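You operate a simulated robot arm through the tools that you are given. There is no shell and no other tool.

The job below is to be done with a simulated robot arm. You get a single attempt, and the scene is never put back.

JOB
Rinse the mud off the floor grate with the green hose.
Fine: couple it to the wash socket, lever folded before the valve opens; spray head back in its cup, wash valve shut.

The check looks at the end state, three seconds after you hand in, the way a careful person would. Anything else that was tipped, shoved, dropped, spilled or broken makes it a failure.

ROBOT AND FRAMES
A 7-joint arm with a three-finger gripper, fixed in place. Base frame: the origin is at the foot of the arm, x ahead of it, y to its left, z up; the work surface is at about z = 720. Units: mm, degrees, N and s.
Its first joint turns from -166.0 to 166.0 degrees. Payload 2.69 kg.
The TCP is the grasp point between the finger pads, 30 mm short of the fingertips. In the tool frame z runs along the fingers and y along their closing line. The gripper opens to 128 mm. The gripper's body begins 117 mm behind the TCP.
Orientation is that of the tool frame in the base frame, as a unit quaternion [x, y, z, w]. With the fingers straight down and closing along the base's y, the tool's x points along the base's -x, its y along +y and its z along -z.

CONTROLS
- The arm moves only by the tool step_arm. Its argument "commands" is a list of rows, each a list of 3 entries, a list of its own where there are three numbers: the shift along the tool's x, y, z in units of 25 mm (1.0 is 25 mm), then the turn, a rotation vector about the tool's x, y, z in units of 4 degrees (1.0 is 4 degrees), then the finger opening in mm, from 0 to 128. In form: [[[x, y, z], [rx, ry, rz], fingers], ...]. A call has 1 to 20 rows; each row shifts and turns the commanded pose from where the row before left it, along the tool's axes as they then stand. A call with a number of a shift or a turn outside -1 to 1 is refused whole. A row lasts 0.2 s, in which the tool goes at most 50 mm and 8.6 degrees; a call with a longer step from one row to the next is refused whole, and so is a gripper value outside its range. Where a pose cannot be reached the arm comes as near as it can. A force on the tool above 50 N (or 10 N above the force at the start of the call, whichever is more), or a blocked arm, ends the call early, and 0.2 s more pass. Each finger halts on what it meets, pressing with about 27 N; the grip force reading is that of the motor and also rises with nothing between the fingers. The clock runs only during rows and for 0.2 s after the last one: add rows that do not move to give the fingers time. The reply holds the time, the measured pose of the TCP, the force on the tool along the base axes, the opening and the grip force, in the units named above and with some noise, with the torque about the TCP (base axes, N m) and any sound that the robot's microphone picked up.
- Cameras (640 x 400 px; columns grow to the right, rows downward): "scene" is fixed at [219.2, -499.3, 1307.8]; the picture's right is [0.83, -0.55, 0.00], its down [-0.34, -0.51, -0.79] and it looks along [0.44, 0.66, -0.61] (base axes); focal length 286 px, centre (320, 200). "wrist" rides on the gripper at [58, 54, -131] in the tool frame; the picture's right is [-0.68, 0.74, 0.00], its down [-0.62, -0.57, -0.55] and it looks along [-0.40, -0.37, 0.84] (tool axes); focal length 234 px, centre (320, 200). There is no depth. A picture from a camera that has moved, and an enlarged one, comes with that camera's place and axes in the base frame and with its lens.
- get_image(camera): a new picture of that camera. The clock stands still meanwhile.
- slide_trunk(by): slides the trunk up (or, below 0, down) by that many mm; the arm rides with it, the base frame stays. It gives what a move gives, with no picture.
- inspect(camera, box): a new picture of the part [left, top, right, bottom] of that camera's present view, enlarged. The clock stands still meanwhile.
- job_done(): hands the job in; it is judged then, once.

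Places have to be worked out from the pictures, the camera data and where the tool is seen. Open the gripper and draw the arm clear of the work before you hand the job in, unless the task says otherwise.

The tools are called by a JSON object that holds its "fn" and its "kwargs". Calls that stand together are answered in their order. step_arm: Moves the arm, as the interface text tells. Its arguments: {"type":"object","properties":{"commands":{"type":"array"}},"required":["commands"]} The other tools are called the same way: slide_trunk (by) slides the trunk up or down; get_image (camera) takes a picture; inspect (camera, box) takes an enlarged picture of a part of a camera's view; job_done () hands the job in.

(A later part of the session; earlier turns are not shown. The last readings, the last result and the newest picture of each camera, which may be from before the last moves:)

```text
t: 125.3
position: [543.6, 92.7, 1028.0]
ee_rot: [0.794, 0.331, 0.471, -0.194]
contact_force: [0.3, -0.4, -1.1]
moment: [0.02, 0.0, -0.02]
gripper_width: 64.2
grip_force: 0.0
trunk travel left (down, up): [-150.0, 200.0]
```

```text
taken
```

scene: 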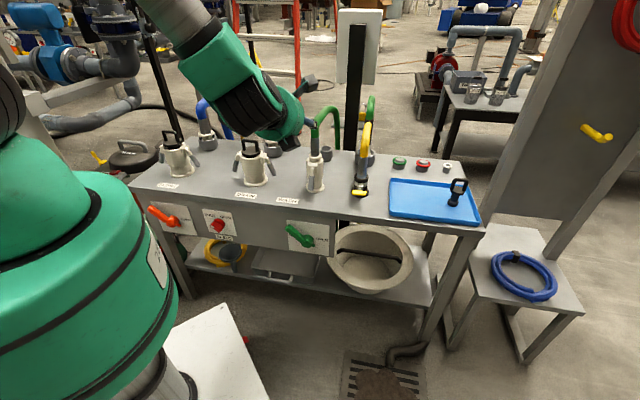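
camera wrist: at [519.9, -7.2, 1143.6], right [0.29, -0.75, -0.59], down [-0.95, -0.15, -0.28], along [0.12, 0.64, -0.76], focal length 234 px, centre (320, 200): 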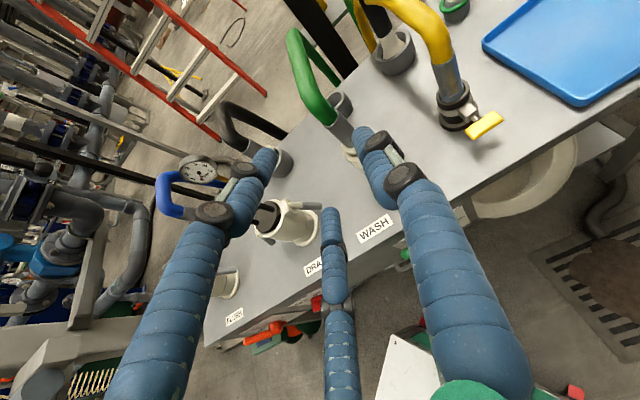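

Reoriented. I lower the hand to a pre-grasp point in front of the lever handle.

{"fn": "step_arm", "kwargs": {"commands": [[[-0.8, 0, 0.71], [0, 0, 0], 64], [[-0.8, 0, 0.71], [0, 0, 0], 64], [[-0.8, 0, 0.71], [0, 0, 0], 64], [[-0.8, 0, 0.71], [0, 0, 0], 64], [[-0.8, 0, 0.71], [0, 0, 0], 64], [[-0.8, 0, 0.71], [0, 0, 0], 64], [[-0.8, 0, 0.71], [0, 0, 0], 64], [[-0.75, 0.05, 0.73], [0, 0, 0], 64], [[0, 0, 0], [0, 0, 0], 64]]}}

{"fn": "get_image", "kwargs": {"camera": "wrist"}}

{"fn": "inspect", "kwargs": {"camera": "scene", "box": [270, 110, 350, 220]}}

```text
t: 127.3
position: [580.0, 128.8, 820.0]
ee_rot: [0.795, 0.33, 0.471, -0.194]
contact_force: [0.6, -0.7, 0.2]
moment: [-0.02, 0.0, -0.01]
gripper_width: 63.8
grip_force: 0.1
trunk travel left (down, up): [-150.0, 200.0]
```

```text
taken
camera wrist: at [556.9, 28.7, 934.4], right [0.29, -0.75, -0.59], down [-0.95, -0.15, -0.28], along [0.12, 0.64, -0.76], focal length 234 px, centre (320, 200)
```

wrist: 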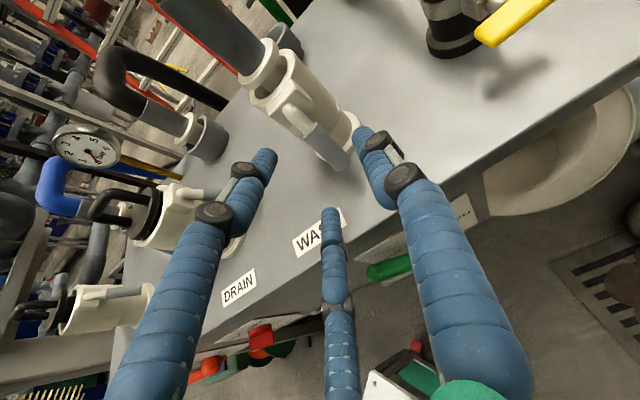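

```text
3.64 times, centred on (310, 165) of scene
camera zoom: at [219.2, -499.3, 1307.8], right [0.83, -0.55, 0.0], down [-0.34, -0.51, -0.79], along [0.44, 0.66, -0.61], focal length 1040 px, centre (356, 327)
```

zoom: 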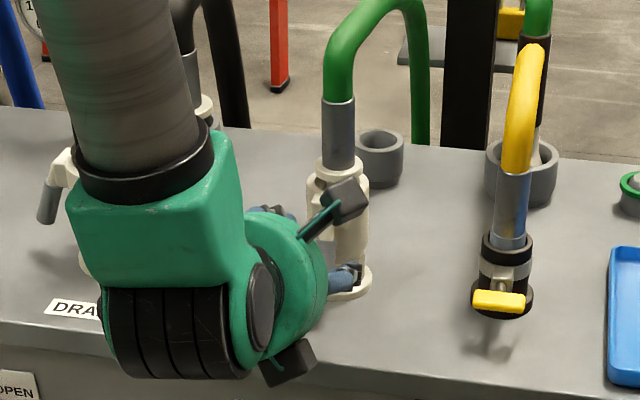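

{"fn": "inspect", "kwargs": {"camera": "wrist", "box": [250, 60, 400, 220]}}

```text
2.50 times, centred on (325, 140) of wrist
camera zoom: at [556.9, 28.7, 934.4], right [0.29, -0.75, -0.59], down [-0.95, -0.15, -0.28], along [0.12, 0.64, -0.76], focal length 585 px, centre (308, 350)
```

zoom: 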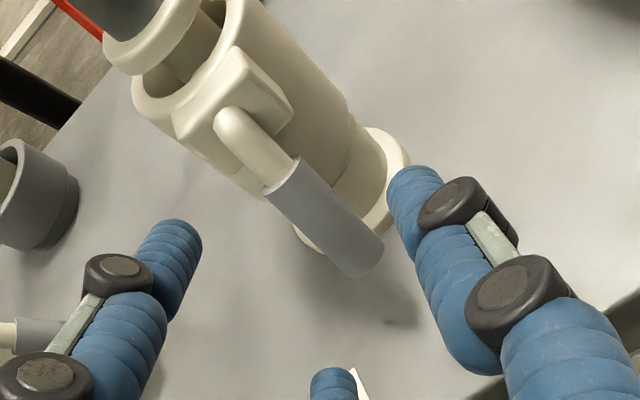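

The handle runs from (s 570, z 805) to its tip (s 552, z 767). I advance 54 mm to straddle it, then close.

{"fn": "step_arm", "kwargs": {"commands": [[[-0.06, 0.02, 0.7], [0, 0, 0], 64], [[-0.06, 0.02, 0.7], [0, 0, 0], 64], [[0, 0, 0.76], [0, 0, 0], 64], [[0, 0, 0], [0, 0, 0], 64]]}}

{"fn": "get_image", "kwargs": {"camera": "wrist"}}

```text
t: 128.3
position: [612.9, 159.1, 789.6]
ee_rot: [0.795, 0.33, 0.471, -0.195]
contact_force: [0.5, 0.4, 0.8]
moment: [-0.01, 0.0, 0.05]
gripper_width: 64.0
grip_force: 0.2
trunk travel left (down, up): [-150.0, 200.0]
```

```text
taken
camera wrist: at [588.7, 59.7, 904.6], right [0.29, -0.75, -0.59], down [-0.95, -0.15, -0.28], along [0.12, 0.64, -0.76], focal length 234 px, centre (320, 200)
```

wrist: 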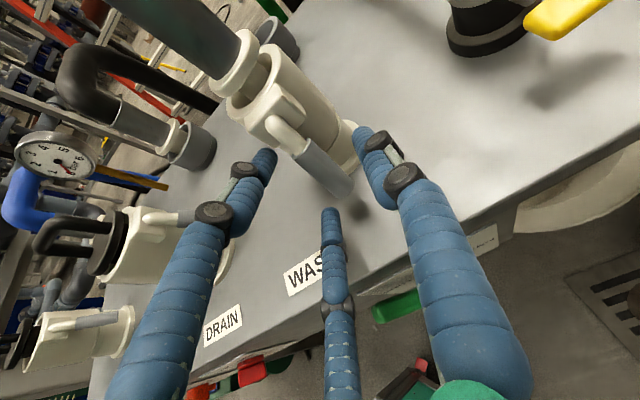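

The handle is between the fingers at z≈22 mm. I go 6 mm deeper and close on it.

{"fn": "step_arm", "kwargs": {"commands": [[[0, 0, 0.24], [0, 0, 0], 64], [[0, 0, 0], [0, 0, 0], 50], [[0, 0, 0], [0, 0, 0], 40], [[0, 0, 0], [0, 0, 0], 32], [[0, 0, 0], [0, 0, 0], 26], [[0, 0, 0], [0, 0, 0], 20], [[0, 0, 0], [0, 0, 0], 16], [[0, 0, 0], [0, 0, 0], 16]]}}

{"fn": "inspect", "kwargs": {"camera": "wrist", "box": [230, 80, 430, 300]}}

```text
t: 130.1
position: [612.9, 162.6, 787.0]
ee_rot: [0.795, 0.33, 0.47, -0.195]
contact_force: [-14.1, 5.0, -11.9]
moment: [0.01, 0.5, 0.17]
gripper_width: 28.7
grip_force: 44.6
trunk travel left (down, up): [-150.0, 200.0]
```

```text
1.82 times, centred on (330, 190) of wrist
camera zoom: at [590.9, 63.1, 901.9], right [0.29, -0.75, -0.59], down [-0.95, -0.15, -0.27], along [0.12, 0.64, -0.76], focal length 426 px, centre (302, 218)
```

zoom: 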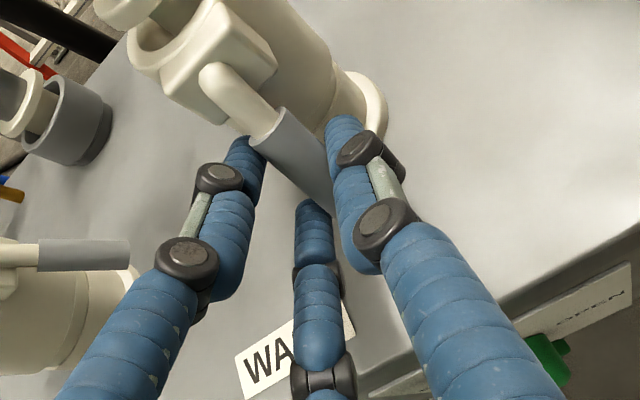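

Handle gripped. I swing it outward and up about its pivot, with the hand following the rotation.

{"fn": "step_arm", "kwargs": {"commands": [[[0.065, 0, -0.147], [0, -1, 0], 16], [[0.065, 0, -0.147], [0, -1, 0], 16], [[0.065, 0, -0.147], [0, -1, 0], 16], [[0.065, 0, -0.147], [0, -1, 0], 16], [[0.065, 0, -0.147], [0, -1, 0], 16], [[0.065, 0, -0.147], [0, -1, 0], 16]]}}

{"fn": "get_image", "kwargs": {"camera": "wrist"}}

{"fn": "inspect", "kwargs": {"camera": "scene", "box": [270, 110, 350, 220]}}

```text
t: 131.5
position: [606.1, 155.0, 810.1]
ee_rot: [0.875, 0.363, 0.296, -0.121]
contact_force: [-32.2, 2.6, 9.6]
moment: [1.17, -0.11, -0.32]
gripper_width: 29.0
grip_force: 45.3
trunk travel left (down, up): [-150.0, 200.0]
```

```text
taken
camera wrist: at [620.8, 93.4, 950.9], right [0.14, -0.9, -0.41], down [-0.98, -0.18, 0.06], along [-0.13, 0.39, -0.91], focal length 234 px, centre (320, 200)
```

wrist: 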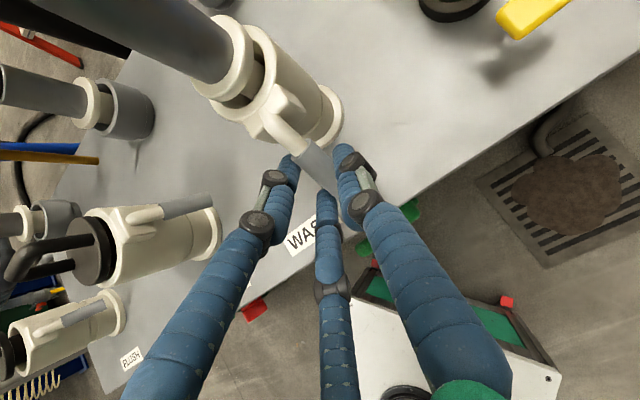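

```text
3.64 times, centred on (310, 165) of scene
camera zoom: at [219.2, -499.3, 1307.8], right [0.83, -0.55, 0.0], down [-0.34, -0.51, -0.79], along [0.44, 0.66, -0.61], focal length 1040 px, centre (356, 327)
```

zoom: 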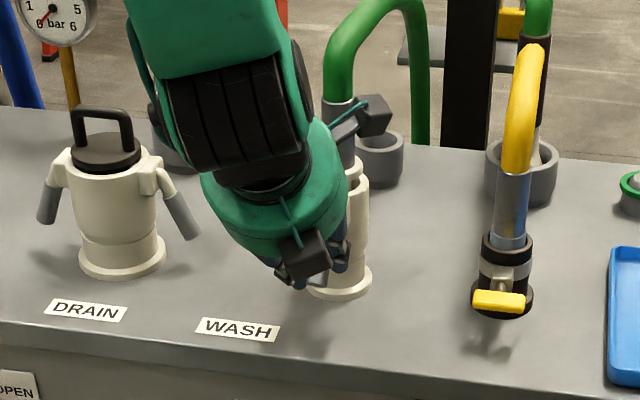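

The lever is rising. Forces suggest the hand should shift a little left and outward; I add that and continue.

{"fn": "step_arm", "kwargs": {"commands": [[[0.03, -0.06, -0.19], [0, -1, 0], 16], [[0.05, -0.05, -0.17], [0, -1, 0], 16], [[0.065, 0, -0.147], [0, -1, 0], 16], [[0.065, 0, -0.147], [0, -1, 0], 16], [[0.065, 0, -0.147], [0, -1, 0], 16]]}}

{"fn": "inspect", "kwargs": {"camera": "wrist", "box": [210, 60, 430, 280]}}

{"fn": "inspect", "kwargs": {"camera": "scene", "box": [270, 110, 350, 220]}}

```text
t: 132.7
position: [604.8, 154.6, 833.1]
ee_rot: [0.913, 0.38, 0.141, -0.057]
contact_force: [9.3, 4.9, 2.7]
moment: [0.28, -0.09, -0.48]
gripper_width: 29.0
grip_force: 45.0
trunk travel left (down, up): [-150.0, 200.0]
```

```text
1.82 times, centred on (320, 170) of wrist
camera zoom: at [654.8, 127.8, 976.0], right [0.06, -0.98, -0.2], down [-0.93, -0.13, 0.34], along [-0.36, 0.16, -0.92], focal length 426 px, centre (320, 254)
```

zoom: 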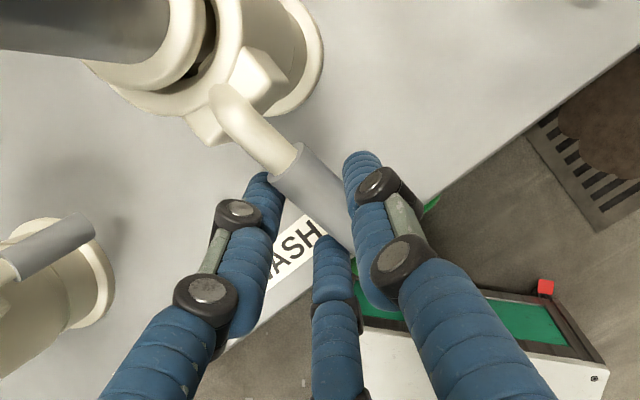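

```text
3.64 times, centred on (310, 165) of scene
camera zoom: at [219.2, -499.3, 1307.8], right [0.83, -0.55, 0.0], down [-0.34, -0.51, -0.79], along [0.44, 0.66, -0.61], focal length 1040 px, centre (356, 327)
```

zoom: 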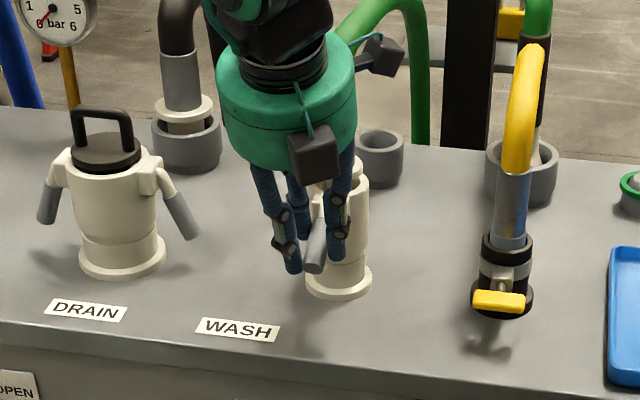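

The lever is about −10° now. Two more arc steps, then lift straight up to take it past horizontal.

{"fn": "step_arm", "kwargs": {"commands": [[[0.065, 0, -0.147], [0, -1, 0], 16], [[0.065, 0, -0.147], [0, -1, 0], 16], [[0.02, 0, -0.25], [0, 0, 0], 16], [[0.05, 0, -0.25], [0, 0, 0], 16], [[0.05, 0, -0.25], [0, 0, 0], 16], [[0.05, 0, -0.15], [0, 0, 0], 16]]}}

{"fn": "inspect", "kwargs": {"camera": "wrist", "box": [210, 60, 430, 280]}}

{"fn": "inspect", "kwargs": {"camera": "scene", "box": [270, 110, 350, 220]}}

```text
t: 133.9
position: [606.1, 154.4, 855.8]
ee_rot: [0.921, 0.382, 0.076, -0.029]
contact_force: [14.7, 2.9, -19.9]
moment: [-0.62, 0.58, 0.12]
gripper_width: 29.3
grip_force: 45.0
out of reach, approached as far as the arm can: row 3
trunk travel left (down, up): [-150.0, 200.0]
stopped in row 6: the force on the tool passed its limit at 52 N (the readings are from after the stop); the commanded pose is now the measured one
```

```text
1.82 times, centred on (320, 170) of wrist
camera zoom: at [669.2, 142.6, 995.1], right [0.05, -0.99, -0.11], down [-0.89, -0.09, 0.44], along [-0.45, 0.07, -0.89], focal length 426 px, centre (320, 254)
```

zoom: 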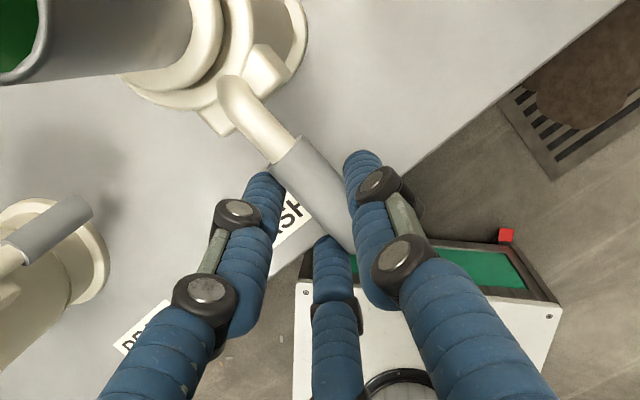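

```text
3.64 times, centred on (310, 165) of scene
camera zoom: at [219.2, -499.3, 1307.8], right [0.83, -0.55, 0.0], down [-0.34, -0.51, -0.79], along [0.44, 0.66, -0.61], focal length 1040 px, centre (356, 327)
```

zoom: 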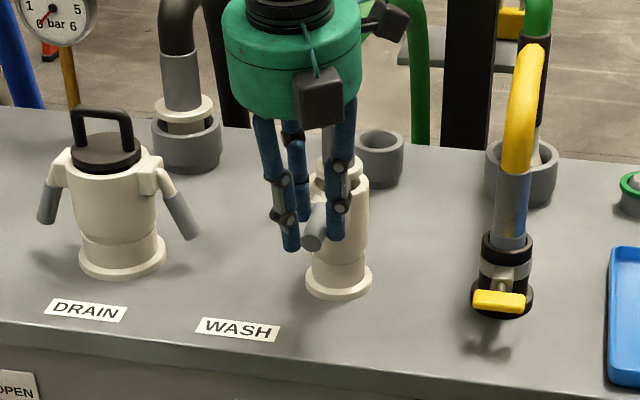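

The lever hit its upper stop, so it is open. I release it and withdraw upward and to the front.

{"fn": "step_arm", "kwargs": {"commands": [[[0, 0, 0], [0, 0, 0], 40], [[0, 0, 0], [0, 0, 0], 64], [[0, 0, -0.8], [0, 0, 0], 80], [[0, 0, -1], [0, 0, 0], 100], [[0, 0, -1], [0, 0, 0], 128], [[0, 0, -1], [0, 0, 0], 128], [[0, 0, -1], [0, 0, 0], 128], [[0, 0, -1], [0, 0, 0], 128], [[0, 0, -1], [0, 0, 0], 128], [[0, 0, 0], [0, 0, 0], 128]]}}

{"fn": "inspect", "kwargs": {"camera": "scene", "box": [290, 110, 340, 190]}}

{"fn": "inspect", "kwargs": {"camera": "scene", "box": [300, 125, 328, 165]}}

{"fn": "get_image", "kwargs": {"camera": "wrist"}}

```text
t: 136.2
position: [583.3, 136.4, 1025.7]
ee_rot: [0.92, 0.382, 0.076, -0.028]
contact_force: [0.1, -0.6, 0.2]
moment: [-0.01, -0.05, 0.0]
gripper_width: 127.8
grip_force: 0.1
trunk travel left (down, up): [-150.0, 200.0]
```

```text
5.00 times, centred on (315, 150) of scene
camera zoom: at [219.2, -499.3, 1307.8], right [0.83, -0.55, 0.0], down [-0.34, -0.51, -0.79], along [0.44, 0.66, -0.61], focal length 1431 px, centre (345, 450)
```

zoom: 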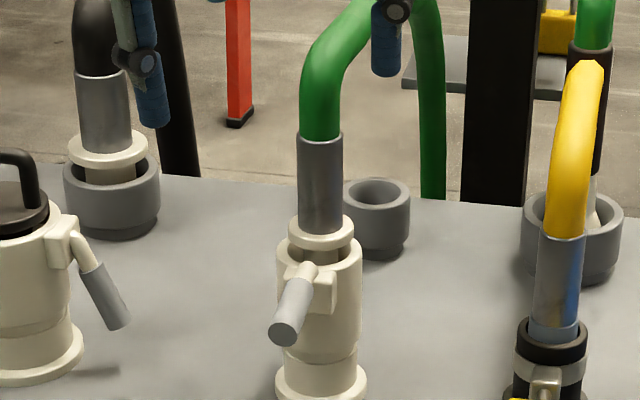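

```text
10.00 times, centred on (314, 145) of scene
camera zoom: at [219.2, -499.3, 1307.8], right [0.83, -0.55, 0.0], down [-0.34, -0.51, -0.79], along [0.44, 0.66, -0.61], focal length 2861 px, centre (380, 750)
```

zoom: 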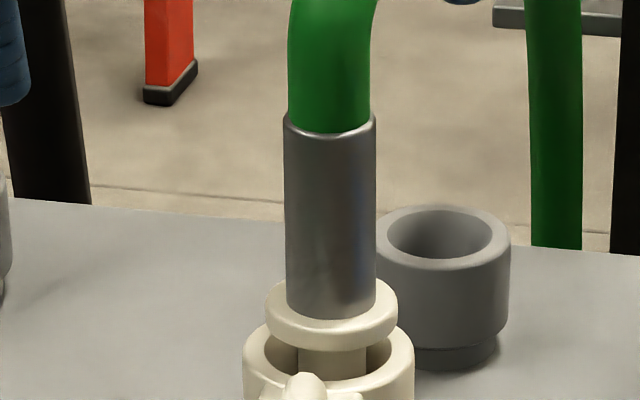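

```text
taken
camera wrist: at [646.4, 124.3, 1164.4], right [0.05, -0.99, -0.11], down [-0.89, -0.09, 0.44], along [-0.45, 0.07, -0.89], focal length 234 px, centre (320, 200)
```

wrist: 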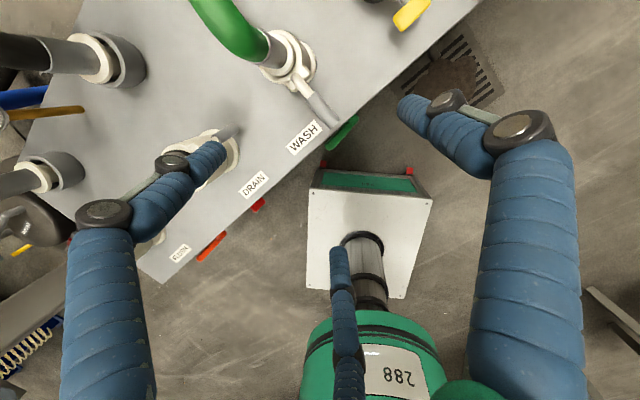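

The lever is open (near horizontal) and the plug remains seated upright. I return to the top-down pose above the coupling to press it firmly home with the lever open.

{"fn": "step_arm", "kwargs": {"commands": [[[0, 0, -0.8], [0, -1, 0], 128], [[0, 0, 0], [0, -1, 0], 128], [[0, 0, 0], [0, -0.25, 0], 128], [[0, 0, 0], [0, 0, -1], 128], [[0, 0, 0], [0, 0, -1], 128], [[0, 0, 0], [0, 0, -1], 128], [[0, 0, 0], [0, 0, -1], 128], [[0, 0, 0], [0, 0, -1], 128], [[0, 0, 0], [0, 0, -1], 128], [[0, 0, 0], [0, 0, -1], 128], [[0, 0, 0], [0, 0, -0.5], 128], [[0, 0, 0], [0, 0, 0], 128]]}}

```text
t: 138.8
position: [581.4, 132.1, 1044.2]
ee_rot: [0.793, 0.609, 0.003, 0.002]
contact_force: [-0.5, 0.3, 0.4]
moment: [0.0, 0.01, 0.01]
gripper_width: 127.9
grip_force: 0.1
trunk travel left (down, up): [-150.0, 200.0]
```

{"fn": "step_arm", "kwargs": {"commands": [[[0.81, 0.545, 0], [0, 0, 0], 128], [[0.81, 0.545, 0], [0, 0, 0], 128], [[0.81, 0.545, 0], [0, 0, 0], 128], [[0.81, 0.545, 0], [0, 0, 0], 128], [[0.81, 0.545, 0], [0, 0, 0], 128], [[0, 0, 0.9], [0, 0, 0], 128], [[0, 0, 0.9], [0, 0, 0], 128], [[0, 0, 0.9], [0, 0, 0], 128], [[0, 0, 0], [0, 0, 0], 128]]}}

{"fn": "get_image", "kwargs": {"camera": "wrist"}}

{"fn": "inspect", "kwargs": {"camera": "scene", "box": [280, 80, 350, 190]}}

```text
t: 140.8
position: [671.8, 213.5, 976.7]
ee_rot: [0.794, 0.608, 0.003, 0.003]
contact_force: [0.1, 0.3, 0.7]
moment: [-0.01, 0.03, 0.01]
gripper_width: 128.1
grip_force: 0.1
trunk travel left (down, up): [-150.0, 200.0]
```

```text
taken
camera wrist: at [738.5, 255.5, 1107.7], right [0.54, -0.84, 0.0], down [-0.71, -0.45, 0.54], along [-0.46, -0.29, -0.84], focal length 234 px, centre (320, 200)
```

wrist: 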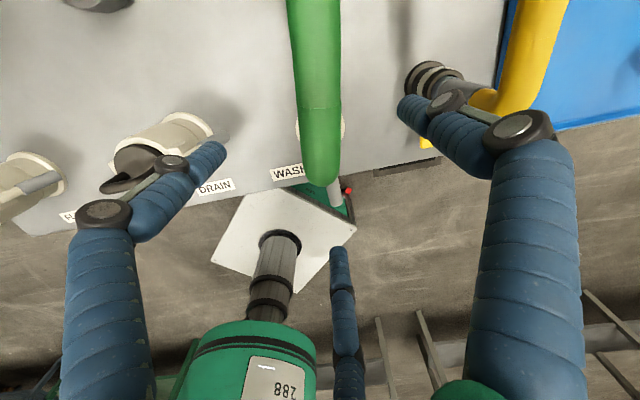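

```text
3.64 times, centred on (315, 135) of scene
camera zoom: at [219.2, -499.3, 1307.8], right [0.83, -0.55, 0.0], down [-0.34, -0.51, -0.79], along [0.44, 0.66, -0.61], focal length 1040 px, centre (338, 436)
```

zoom: 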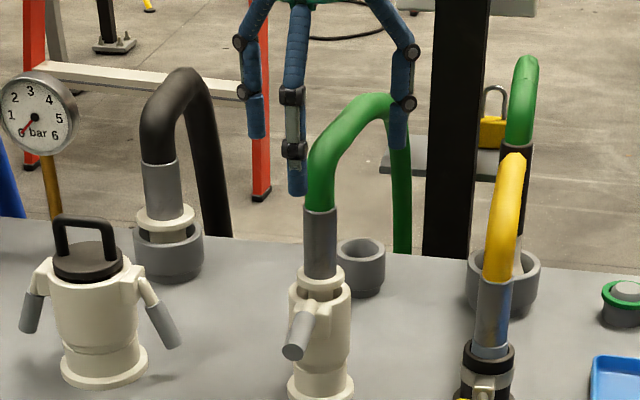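

Clear. I descend to z≈890 and close centrally on the tube.

{"fn": "step_arm", "kwargs": {"commands": [[[0.02, 0.05, 0.85], [0, 0, 0], 128], [[0, 0, 0.85], [0, 0, 0], 128], [[0, 0, 0.85], [0, 0, 0], 128], [[0, 0, 0.85], [0, 0, 0], 128], [[0, 0, 0], [0, 0, 0], 100], [[0, 0, 0], [0, 0, 0], 80], [[0, 0, 0], [0, 0, 0], 65], [[0, 0, 0], [0, 0, 0], 54], [[0, 0, 0], [0, 0, 0], 46], [[0, 0, 0], [0, 0, 0], 40], [[0, 0, 0], [0, 0, 0], 34], [[0, 0, 0], [0, 0, 0], 28], [[0, 0, 0], [0, 0, 0], 20], [[0, 0, 0], [0, 0, 0], 20]]}}

{"fn": "inspect", "kwargs": {"camera": "scene", "box": [300, 125, 328, 165]}}

```text
t: 143.8
position: [676.1, 214.9, 893.2]
ee_rot: [0.793, 0.609, 0.003, 0.002]
contact_force: [-3.9, 0.5, 0.3]
moment: [0.13, 0.31, 0.0]
gripper_width: 29.8
grip_force: 26.5
trunk travel left (down, up): [-150.0, 200.0]
```

```text
10.00 times, centred on (314, 145) of scene
camera zoom: at [219.2, -499.3, 1307.8], right [0.83, -0.55, 0.0], down [-0.34, -0.51, -0.79], along [0.44, 0.66, -0.61], focal length 2861 px, centre (380, 750)
```

zoom: 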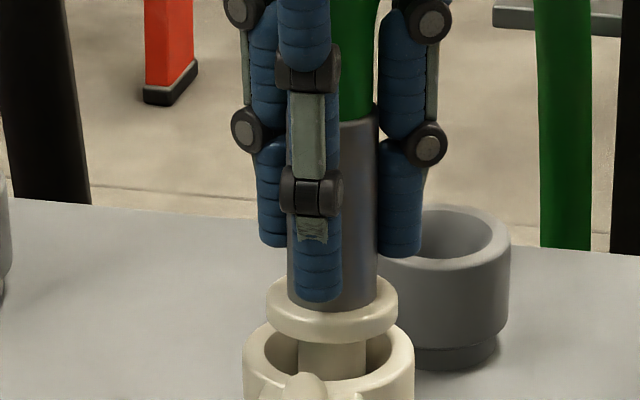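

Gripped. In the last press the socket pushed the plug strongly toward −x, so the true axis is a bit further −x. I shift 5 mm in −x (2.5 mm in −y) and press again, reading lateral forces.

{"fn": "step_arm", "kwargs": {"commands": [[[-0.075, -0.085, 0], [0, 0, 0], 10], [[-0.075, -0.085, 0], [0, 0, 0], 10], [[0, 0, 0.12], [0, 0, 0], 10], [[0, 0, 0.1], [0, 0, 0], 10], [[0, 0, 0], [0, 0, 0], 10]]}}

{"fn": "inspect", "kwargs": {"camera": "scene", "box": [300, 130, 328, 170]}}

```text
t: 144.9
position: [670.1, 212.7, 888.3]
ee_rot: [0.793, 0.609, 0.004, 0.003]
contact_force: [0.9, -2.2, 17.9]
moment: [-0.15, -0.19, 0.0]
gripper_width: 29.0
grip_force: 27.0
trunk travel left (down, up): [-150.0, 200.0]
```

```text
10.00 times, centred on (314, 150) of scene
camera zoom: at [219.2, -499.3, 1307.8], right [0.83, -0.55, 0.0], down [-0.34, -0.51, -0.79], along [0.44, 0.66, -0.61], focal length 2861 px, centre (380, 700)
```

zoom: 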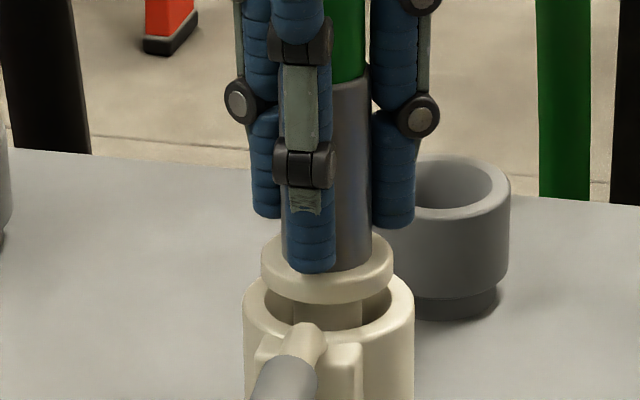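

Lateral force is now zero and the ring is lower and centred. I continue pressing.

{"fn": "step_arm", "kwargs": {"commands": [[[0, 0, 0.1], [0, 0, 0], 10], [[0, 0, 0.1], [0, 0, 0], 10], [[0, 0, 0.1], [0, 0, 0], 10], [[0, 0, 0], [0, 0, 0], 10]]}}

{"fn": "inspect", "kwargs": {"camera": "scene", "box": [300, 130, 328, 170]}}

```text
t: 145.9
position: [669.9, 210.1, 879.9]
ee_rot: [0.794, 0.608, 0.004, 0.003]
contact_force: [-0.8, -0.7, 22.6]
moment: [-0.02, 0.06, 0.06]
gripper_width: 28.6
grip_force: 26.7
trunk travel left (down, up): [-150.0, 200.0]
```

```text
10.00 times, centred on (314, 150) of scene
camera zoom: at [219.2, -499.3, 1307.8], right [0.83, -0.55, 0.0], down [-0.34, -0.51, -0.79], along [0.44, 0.66, -0.61], focal length 2861 px, centre (380, 700)
```

zoom: 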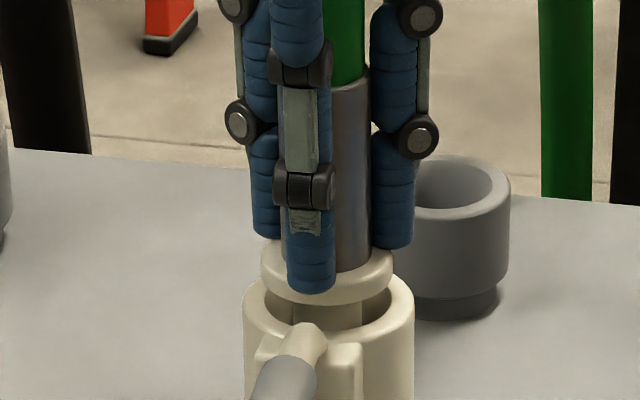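

The fingers slid to the ring with 23 N. I press on, now directly on the ring.

{"fn": "step_arm", "kwargs": {"commands": [[[0, 0, 0.08], [0, 0, 0], 10], [[0, 0, 0.08], [0, 0, 0], 10], [[0, 0, 0.08], [0, 0, 0], 10], [[0, 0, 0], [0, 0, 0], 10]]}}

{"fn": "inspect", "kwargs": {"camera": "scene", "box": [300, 130, 328, 170]}}

```text
t: 146.5
position: [671.7, 212.0, 880.0]
ee_rot: [0.794, 0.609, 0.006, 0.003]
contact_force: [-11.6, -4.1, 24.1]
moment: [-0.24, 0.96, 0.04]
gripper_width: 28.9
grip_force: 27.1
trunk travel left (down, up): [-150.0, 200.0]
stopped in row 2: the force on the tool passed its limit at 54 N (the readings are from after the stop); the commanded pose is now the measured one
```

```text
10.00 times, centred on (314, 150) of scene
camera zoom: at [219.2, -499.3, 1307.8], right [0.83, -0.55, 0.0], down [-0.34, -0.51, -0.79], along [0.44, 0.66, -0.61], focal length 2861 px, centre (380, 700)
```

zoom: 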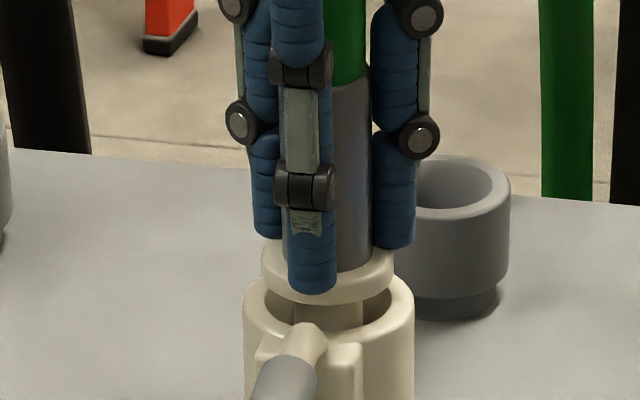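

A firm, centred stop (54 N), a few mm deeper than before. I release carefully, rise, and check that it stays.

{"fn": "step_arm", "kwargs": {"commands": [[[0, 0, 0], [0, 0, 0], 36], [[0, 0, 0], [0, 0, 0], 48], [[0, 0, 0], [0, 0, 0], 65], [[0, 0, 0], [0, 0, 0], 85], [[0, 0, 0], [0, 0, 0], 105], [[0, 0, 0], [0, 0, 0], 128], [[0, 0, -1], [0, 0, 0], 128], [[0, 0, -1], [0, 0, 0], 128], [[0, 0, -1], [0, 0, 0], 128], [[0, 0, -1], [0, 0, 0], 128], [[0, 0, -1], [0, 0, 0], 128], [[0, 0, -1], [0, 0, 0], 128], [[0, 0, -0.6], [0, 0, 0], 128]]}}

{"fn": "inspect", "kwargs": {"camera": "scene", "box": [300, 130, 328, 170]}}

```text
t: 149.3
position: [669.0, 210.6, 1042.3]
ee_rot: [0.793, 0.609, 0.003, 0.002]
contact_force: [0.2, -0.3, 0.0]
moment: [0.0, 0.02, 0.01]
gripper_width: 128.4
grip_force: 0.0
trunk travel left (down, up): [-150.0, 200.0]
```

```text
10.00 times, centred on (314, 150) of scene
camera zoom: at [219.2, -499.3, 1307.8], right [0.83, -0.55, 0.0], down [-0.34, -0.51, -0.79], along [0.44, 0.66, -0.61], focal length 2861 px, centre (380, 700)
```

zoom: 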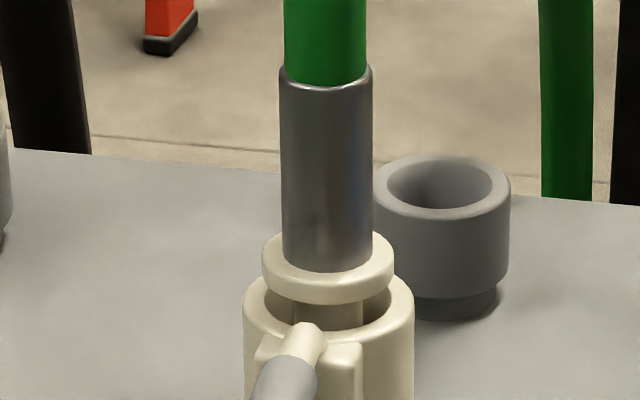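

It stays upright on the seat. Now the fold: move to the front, reorient to 45° with closed fingers.

{"fn": "step_arm", "kwargs": {"commands": [[[-0.87, -0.5, 0], [0, 0, 0], 128], [[-0.87, -0.5, 0], [0, 0, 0], 128], [[-0.87, -0.5, 0], [0, 0, 0], 100], [[-0.87, -0.5, 0], [0, 0, 0], 70], [[-0.87, -0.5, 0], [0, 0, 1], 40], [[0, 0, 0], [0, 0, 1], 10], [[0, 0, 0], [0, 0, 1], 0], [[0, 0, 0], [0, 0, 1], 0], [[0, 0, 0], [0, 0, 1], 0], [[0, 0, 0], [0, 0, 1], 0], [[0, 0, 0], [0, 0, 1], 0], [[0, 0, 0], [0, 0, 0.5], 0], [[0, 0, 0], [0, 1, 0], 0], [[0, 0, 0], [0, 1, 0], 0], [[0, 0, 0], [0, 1, 0], 0], [[0, 0, 0], [0, 1, 0], 0], [[0, 0, 0], [0, 1, 0], 0], [[0, 0, 0], [0, 1, 0], 0], [[0, 0, 0], [0, 1, 0], 0], [[0, 0, 0], [0, 1, 0], 0]]}}

{"fn": "step_arm", "kwargs": {"commands": [[[0, 0, 0], [0, 1, 0], 0], [[0, 0, 0], [0, 1, 0], 0], [[0, 0, 0], [0, 1, 0], 0], [[0, 0, 0], [0, 0.25, 0], 0], [[0, 0, 0], [0, 0, 0], 0]]}}

{"fn": "inspect", "kwargs": {"camera": "scene", "box": [290, 110, 340, 190]}}

{"fn": "get_image", "kwargs": {"camera": "wrist"}}

```text
t: 153.5
position: [582.1, 121.8, 1041.6]
ee_rot: [0.887, 0.368, 0.26, -0.104]
contact_force: [1.0, 0.7, 0.2]
moment: [-0.02, 0.04, -0.03]
gripper_width: 2.2
grip_force: 27.4
trunk travel left (down, up): [-150.0, 200.0]
```

```text
t: 154.7
position: [581.6, 121.7, 1042.0]
ee_rot: [0.851, 0.355, 0.358, -0.146]
contact_force: [0.3, 0.0, -0.1]
moment: [0.01, 0.01, 0.01]
gripper_width: 2.3
grip_force: 26.8
trunk travel left (down, up): [-150.0, 200.0]
```

```text
5.00 times, centred on (315, 150) of scene
camera zoom: at [219.2, -499.3, 1307.8], right [0.83, -0.55, 0.0], down [-0.34, -0.51, -0.79], along [0.44, 0.66, -0.61], focal length 1431 px, centre (345, 450)
```

zoom: 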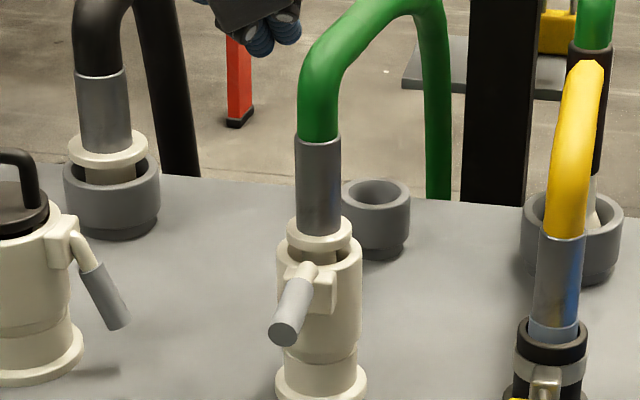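

```text
taken
camera wrist: at [582.6, 48.3, 1176.8], right [0.19, -0.86, -0.48], down [-0.98, -0.18, -0.06], along [-0.04, 0.48, -0.88], focal length 234 px, centre (320, 200)
```

wrist: 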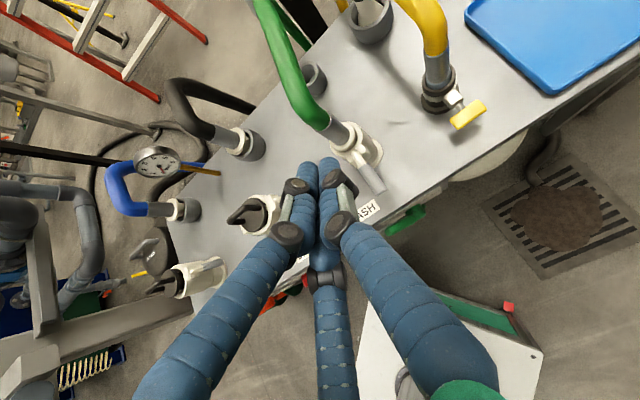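

Approach above the lever again.

{"fn": "step_arm", "kwargs": {"commands": [[[-0.61, 0, 0.94], [0, 0, 0], 0], [[-0.61, 0, 0.94], [0, 0, 0], 0], [[-0.61, 0, 0.94], [0, 0, 0], 0], [[-0.61, 0, 0.94], [0, 0, 0], 0], [[-0.62, 0, 0.93], [0, 0, 0], 0], [[-0.28, 0, 0.28], [0, 0, 0], 0], [[-0.28, 0, 0.28], [0, 0, 0], 0], [[-0.3, 0, 0.1], [0, 0, 0], 0], [[-0.3, 0, 0.1], [0, 0, 0], 0], [[-0.29, 0, 0.17], [0, 0, 0], 0], [[-0.29, 0, 0.17], [0, 0, 0], 0]]}}

{"fn": "inspect", "kwargs": {"camera": "wrist", "box": [220, 60, 420, 260]}}

```text
t: 157.1
position: [595.5, 134.1, 855.8]
ee_rot: [0.852, 0.354, 0.358, -0.146]
contact_force: [-0.2, -0.4, 0.1]
moment: [0.02, -0.01, 0.0]
gripper_width: 2.4
grip_force: 26.8
trunk travel left (down, up): [-150.0, 200.0]
```

```text
2.00 times, centred on (320, 160) of wrist
camera zoom: at [596.5, 60.3, 990.2], right [0.19, -0.86, -0.48], down [-0.98, -0.18, -0.06], along [-0.04, 0.48, -0.88], focal length 468 px, centre (320, 280)
```

zoom: 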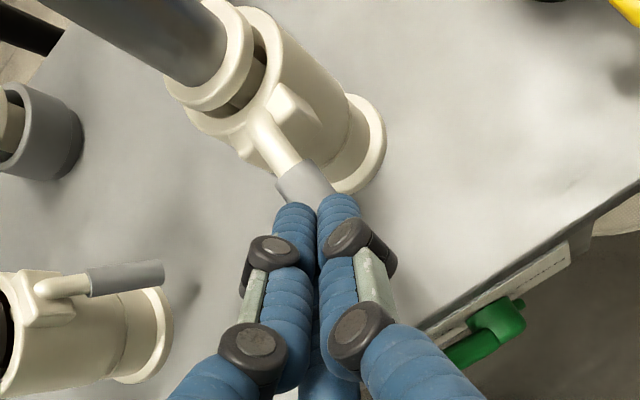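

In contact range. I continue the arc to the fold stop.

{"fn": "step_arm", "kwargs": {"commands": [[[-0.2, 0, 0.24], [0, 0, 0], 0], [[-0.2, 0, 0.24], [0, 0, 0], 0], [[-0.155, 0, 0.295], [0, 0, 0], 0], [[-0.155, 0, 0.295], [0, 0, 0], 0], [[-0.07, 0, 0.325], [0, 0, 0], 0], [[-0.07, 0, 0.325], [0, 0, 0], 0], [[0, 0, 0.25], [0, 0, 0], 0], [[0, 0, 0.2], [0, 0, 0], 0], [[0, 0, 0.2], [0, 0, 0], 0]]}}

{"fn": "inspect", "kwargs": {"camera": "wrist", "box": [220, 60, 420, 260]}}

```text
t: 158.9
position: [609.3, 149.1, 806.7]
ee_rot: [0.852, 0.353, 0.359, -0.145]
contact_force: [-28.9, -18.2, 33.9]
moment: [0.66, -0.45, 0.29]
gripper_width: 2.2
grip_force: 26.7
trunk travel left (down, up): [-150.0, 200.0]
stopped in row 8: the force on the tool passed its limit at 63 N (the readings are from after the stop); the commanded pose is now the measured one
```

```text
2.00 times, centred on (320, 160) of wrist
camera zoom: at [609.8, 73.6, 941.0], right [0.19, -0.86, -0.48], down [-0.98, -0.18, -0.06], along [-0.04, 0.48, -0.88], focal length 468 px, centre (320, 280)
```

zoom: 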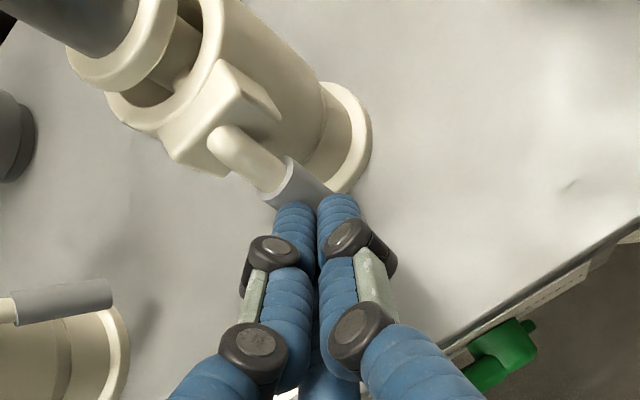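

Fold stop reached again. I back off and check the coupling.

{"fn": "step_arm", "kwargs": {"commands": [[[0, 0, -0.6], [0, 0, 0], 0], [[0, 0, -0.9], [0, 0, 0], 0], [[0, 0, -1], [0, 0, 0], 0], [[0, 0, -1], [0, 0, 0], 0], [[0.5, -1, -1], [0, 0, 0], 0], [[0.5, -1, -1], [0, 0, 0], 0], [[0.5, -1, 0], [0, 0, 0], 0], [[0, 0, 0], [0, 0, 0], 0]]}}

{"fn": "inspect", "kwargs": {"camera": "scene", "box": [290, 120, 340, 190]}}

{"fn": "inspect", "kwargs": {"camera": "scene", "box": [300, 130, 328, 170]}}

```text
t: 160.7
position: [505.8, 155.2, 929.0]
ee_rot: [0.852, 0.353, 0.358, -0.145]
contact_force: [-0.3, 0.0, -0.5]
moment: [0.01, -0.03, -0.02]
gripper_width: 2.3
grip_force: 26.9
trunk travel left (down, up): [-150.0, 200.0]
```

```text
5.71 times, centred on (315, 155) of scene
camera zoom: at [219.2, -499.3, 1307.8], right [0.83, -0.55, 0.0], down [-0.34, -0.51, -0.79], along [0.44, 0.66, -0.61], focal length 1635 px, centre (349, 457)
```

zoom: 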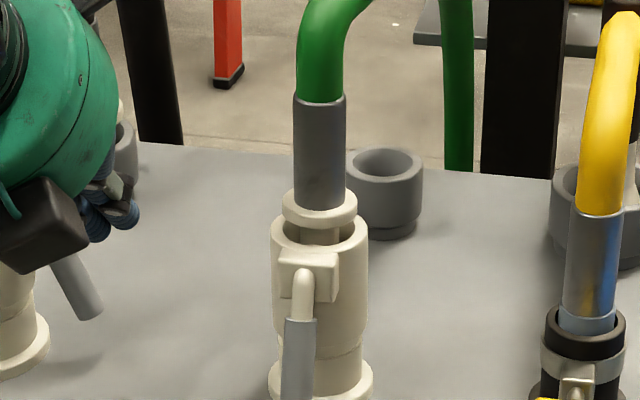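

```text
10.00 times, centred on (314, 150) of scene
camera zoom: at [219.2, -499.3, 1307.8], right [0.83, -0.55, 0.0], down [-0.34, -0.51, -0.79], along [0.44, 0.66, -0.61], focal length 2861 px, centre (380, 700)
```

zoom: 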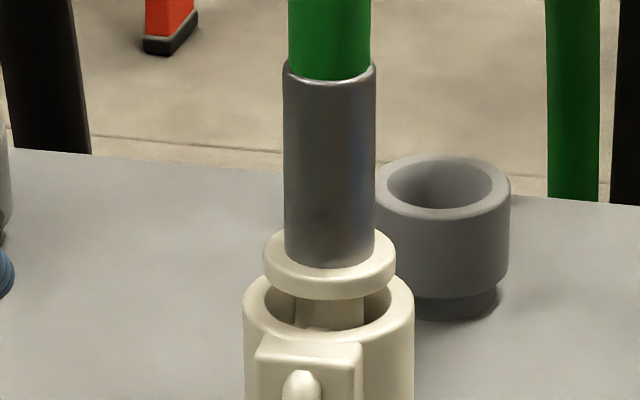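

The lever is folded; the ring is ~3–4 mm above the fully pressed position. I do a tug test again, with the neutral top-down grip. First reorient and go above the coupling.

{"fn": "step_arm", "kwargs": {"commands": [[[0.7, 0.5, -0.7], [0, -1, 0], 60], [[0.7, 0.5, -0.7], [0, -1, 0], 100], [[0.7, 0.5, -0.7], [0, -1, 0], 128], [[0, 0.5, 0], [0, -1, 0], 128], [[0, 0.3, 0], [0, -1, 0], 128], [[0, 0, 0], [0, -1, 0], 128], [[0, 0, 0], [0, -1, 0], 128], [[0, 0, 0], [0, -1, 0], 128], [[0, 0, 0], [0, -1, 0], 128], [[0, 0, 0], [0, -1, 0], 128], [[0, 0, 0], [0, -1, 0], 128], [[0, 0, 0], [0, -0.25, -1], 128], [[0, 0, 0], [0, 0, -1], 128], [[0, 0, 0], [0, 0, -1], 128], [[0, 0, 0], [0, 0, -1], 128], [[0, 0, 0], [0, 0, -1], 128], [[0, 0, 0], [0, 0, -1], 128], [[0, 0, 0], [0, 0, -1], 128], [[0, 0, 0], [0, 0, -0.5], 128], [[0, 0, 0], [0, 0, 0], 128]]}}

```text
t: 164.9
position: [550.5, 114.7, 1000.9]
ee_rot: [0.794, 0.608, 0.004, 0.002]
contact_force: [-0.3, -0.1, -0.6]
moment: [0.0, 0.0, 0.01]
gripper_width: 127.8
grip_force: 0.1
trunk travel left (down, up): [-150.0, 200.0]
```

{"fn": "step_arm", "kwargs": {"commands": [[[0, 0, -0.9], [0, 0, 0], 128], [[0, 0, -0.9], [0, 0, 0], 128], [[0.715, 0.521, 0], [0, 0, 0], 128], [[0.715, 0.521, 0], [0, 0, 0], 128], [[0.715, 0.521, 0], [0, 0, 0], 128], [[0.715, 0.521, 0], [0, 0, 0], 128], [[0.715, 0.521, 0], [0, 0, 0], 128], [[0.715, 0.521, 0], [0, 0, 0], 128], [[0.715, 0.521, 0], [0, 0, 0], 128], [[0, 0, 1], [0, 0, 0], 128], [[0, 0, 1], [0, 0, 0], 128], [[0, 0, 1], [0, 0, 0], 128], [[0, 0, 0], [0, 0, 0], 128]]}}

{"fn": "inspect", "kwargs": {"camera": "scene", "box": [280, 80, 350, 190]}}

```text
t: 167.7
position: [671.1, 214.3, 973.9]
ee_rot: [0.794, 0.608, 0.004, 0.002]
contact_force: [1.1, -0.6, 0.5]
moment: [-0.03, 0.01, -0.03]
gripper_width: 128.1
grip_force: 0.1
trunk travel left (down, up): [-150.0, 200.0]
```

```text
3.64 times, centred on (315, 135) of scene
camera zoom: at [219.2, -499.3, 1307.8], right [0.83, -0.55, 0.0], down [-0.34, -0.51, -0.79], along [0.44, 0.66, -0.61], focal length 1040 px, centre (338, 436)
```

zoom: 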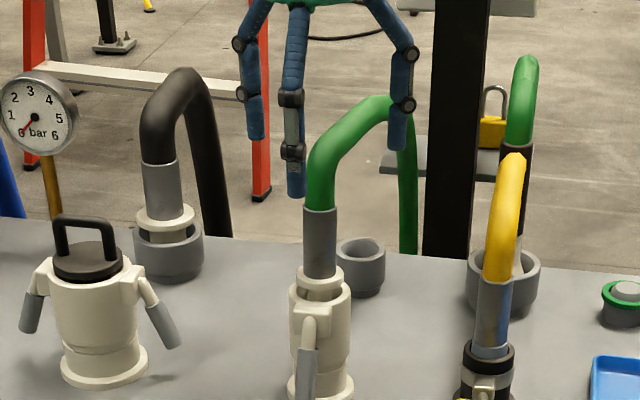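

Descend, grip centrally and tug up gently.

{"fn": "step_arm", "kwargs": {"commands": [[[0, 0.06, 0.8], [0, 0, 0], 128], [[0, 0, 0.8], [0, 0, 0], 128], [[0, 0, 0.8], [0, 0, 0], 128], [[0, 0, 0.8], [0, 0, 0], 128], [[0, 0, 0], [0, 0, 0], 100], [[0, 0, 0], [0, 0, 0], 80], [[0, 0, 0], [0, 0, 0], 65], [[0, 0, 0], [0, 0, 0], 54], [[0, 0, 0], [0, 0, 0], 46], [[0, 0, 0], [0, 0, 0], 40], [[0, 0, 0], [0, 0, 0], 34], [[0, 0, 0], [0, 0, 0], 28], [[0, 0, 0], [0, 0, 0], 20], [[0, 0, 0], [0, 0, 0], 20]]}}

{"fn": "inspect", "kwargs": {"camera": "scene", "box": [300, 130, 328, 170]}}

{"fn": "step_arm", "kwargs": {"commands": [[[0, 0, -0.1], [0, 0, 0], 20], [[0, 0, -0.1], [0, 0, 0], 20], [[0, 0, 0], [0, 0, 0], 20]]}}

{"fn": "inspect", "kwargs": {"camera": "scene", "box": [300, 130, 328, 170]}}

```text
t: 170.7
position: [671.1, 212.3, 893.6]
ee_rot: [0.794, 0.608, 0.004, 0.003]
contact_force: [-0.6, 1.1, -0.4]
moment: [0.01, 0.01, 0.01]
gripper_width: 28.6
grip_force: 26.7
trunk travel left (down, up): [-150.0, 200.0]
```

```text
10.00 times, centred on (314, 150) of scene
camera zoom: at [219.2, -499.3, 1307.8], right [0.83, -0.55, 0.0], down [-0.34, -0.51, -0.79], along [0.44, 0.66, -0.61], focal length 2861 px, centre (380, 700)
```

zoom: 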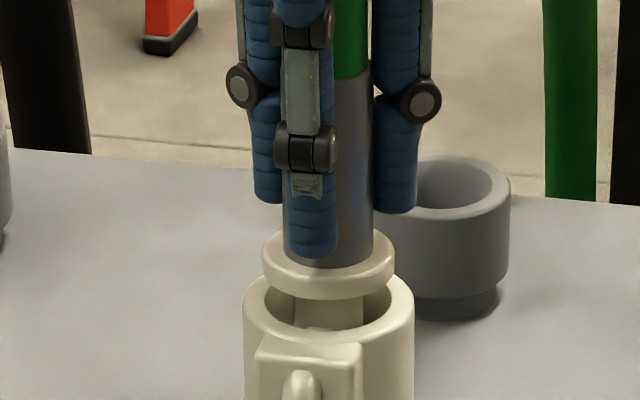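

```text
t: 171.5
position: [674.2, 212.5, 897.7]
ee_rot: [0.794, 0.608, 0.005, 0.002]
contact_force: [0.0, 0.0, -1.0]
moment: [0.02, 0.03, 0.0]
gripper_width: 28.9
grip_force: 27.1
trunk travel left (down, up): [-150.0, 200.0]
```

```text
10.00 times, centred on (314, 150) of scene
camera zoom: at [219.2, -499.3, 1307.8], right [0.83, -0.55, 0.0], down [-0.34, -0.51, -0.79], along [0.44, 0.66, -0.61], focal length 2861 px, centre (380, 700)
```

zoom: 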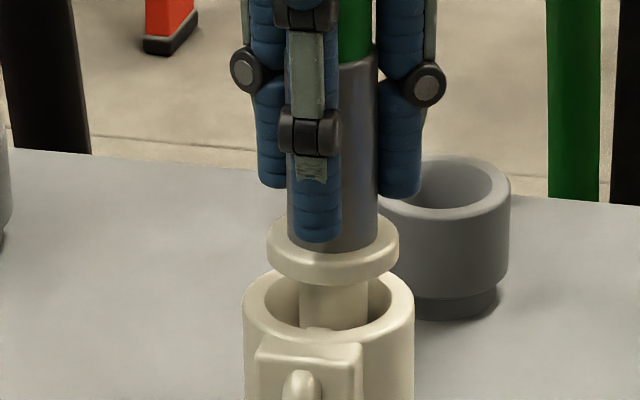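

Still free. The press always stopped at the same hand height (z≈880), so perhaps the palm was bearing on the hose arch rather than the plug bottoming. I look at the palm/hose region.

{"fn": "inspect", "kwargs": {"camera": "scene", "box": [280, 60, 360, 170]}}

{"fn": "get_image", "kwargs": {"camera": "wrist"}}

```text
3.64 times, centred on (320, 115) of scene
camera zoom: at [219.2, -499.3, 1307.8], right [0.83, -0.55, 0.0], down [-0.34, -0.51, -0.79], along [0.44, 0.66, -0.61], focal length 1040 px, centre (320, 509)
```

zoom: 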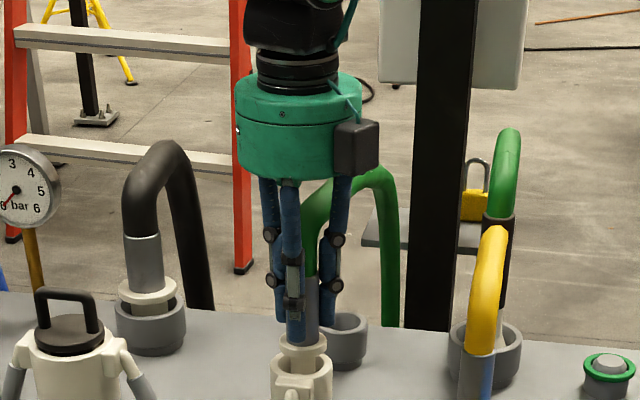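

```text
taken
camera wrist: at [740.0, 254.7, 1030.0], right [0.54, -0.84, 0.0], down [-0.71, -0.45, 0.54], along [-0.46, -0.29, -0.84], focal length 234 px, centre (320, 200)
```

wrist: 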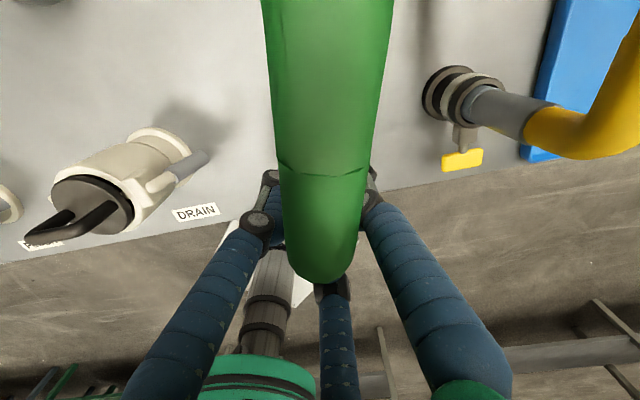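

The plug is still free, so it probably isn't deep enough when the lever folds; comparing with the locked DRAIN plug its ring should sit ~4–5 mm lower. The lever was only reopened to about horizontal, so its cam may be in the way. I set the plug back down, release, and will open the lever fully.

{"fn": "step_arm", "kwargs": {"commands": [[[-0.02, -0.06, 0.12], [0, 0, 0], 20], [[0, 0, 0.12], [0, 0, 0], 20], [[0, 0, 0.12], [0, 0, 0], 20], [[0, 0, 0.12], [0, 0, 0], 20], [[0, 0, 0], [0, 0, 0], 36], [[0, 0, 0], [0, 0, 0], 60], [[0, 0, 0], [0, 0, 0], 90], [[0, 0, 0], [0, 0, 0], 128], [[0, 0, -1], [0, 0, 0], 128], [[0, 0, -1], [0, 0, 0], 128], [[0, 0, -1], [0, 0, 0], 128], [[0, 0, -1], [0, 0, 0], 128], [[0, 0, -1], [0, 0, 0], 128], [[0, 0, -1], [0, 0, 0], 128], [[-0.87, -0.5, 0], [0, 0, 0], 100], [[-0.87, -0.5, 0], [0, 0, 0], 64], [[-0.87, -0.5, 0], [0, 0, 0], 64], [[-0.87, -0.5, 0], [0, 0, 0], 64], [[-0.87, -0.5, 0], [0, 0, 0], 64], [[-0.87, -0.5, 0], [0, 0, 0], 64]]}}

{"fn": "inspect", "kwargs": {"camera": "scene", "box": [300, 130, 328, 170]}}

```text
t: 175.7
position: [564.9, 104.4, 1034.1]
ee_rot: [0.794, 0.608, 0.004, 0.002]
contact_force: [-0.2, 0.3, 0.5]
moment: [-0.03, 0.03, 0.01]
gripper_width: 63.9
grip_force: 0.1
trunk travel left (down, up): [-150.0, 200.0]
```

```text
10.00 times, centred on (314, 150) of scene
camera zoom: at [219.2, -499.3, 1307.8], right [0.83, -0.55, 0.0], down [-0.34, -0.51, -0.79], along [0.44, 0.66, -0.61], focal length 2861 px, centre (380, 700)
```

zoom: 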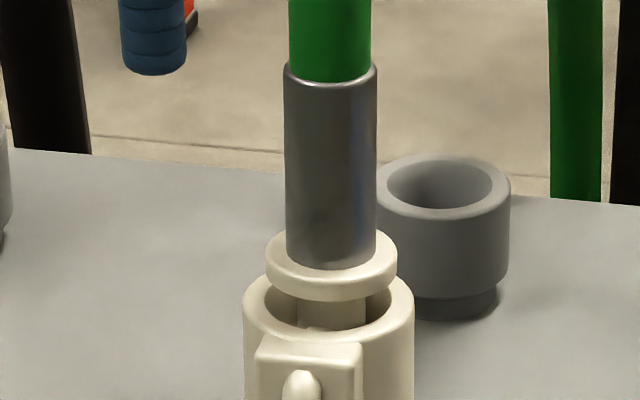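

The plug sits 2–3 mm higher when the lever is folded than when it was half open — so the cam protrudes beneath the plug's flange. The lever must be fully open while seating. I go back to grip the handle.

{"fn": "step_arm", "kwargs": {"commands": [[[0, 0, 0], [0, 0, 1], 64], [[0, 0, 0], [0, 0, 1], 64], [[0, 0, 0], [0, 0, 1], 64], [[0, 0, 0], [0, 0, 1], 64], [[0, 0, 0], [0, 0, 1], 64], [[0, 0, 0], [0, 0, 1], 64], [[0, 0, 0], [0, 0, 1], 64], [[0, 0, 0], [0, 1, 0.5], 64], [[0, 0, 0], [0, 1, 0], 64], [[0, 0, 0], [0, 1, 0], 64], [[0, 0, 0], [0, 1, 0], 64], [[0, 0, 0], [0, 1, 0], 64], [[0, 0, 0], [0, 1, 0], 64], [[0, 0, 0], [0, 1, 0], 64], [[0, 0, 0], [0, 1, 0], 64], [[0, 0, 0], [0, 1, 0], 64], [[0, 0, 0], [0, 1, 0], 64], [[0, 0, 0], [0, 1, 0], 64], [[0, 0, 0], [0, 1, 0], 64], [[0, 0, 0], [0, 1, 0], 64]]}}

{"fn": "step_arm", "kwargs": {"commands": [[[0, 0, 0], [0, 1, 0], 64], [[0, 0, 0], [0, 1, 0], 64], [[0, 0, 0], [0, 0, 0], 64]]}}

```text
t: 179.9
position: [565.2, 104.4, 1035.9]
ee_rot: [0.829, 0.343, 0.41, -0.166]
contact_force: [0.1, -0.1, 0.2]
moment: [-0.01, 0.01, -0.01]
gripper_width: 63.8
grip_force: 0.0
trunk travel left (down, up): [-150.0, 200.0]
```

```text
t: 180.7
position: [564.5, 105.9, 1034.5]
ee_rot: [0.798, 0.331, 0.467, -0.191]
contact_force: [0.7, -0.2, 0.6]
moment: [-0.03, 0.0, -0.01]
gripper_width: 63.7
grip_force: 0.0
trunk travel left (down, up): [-150.0, 200.0]
```

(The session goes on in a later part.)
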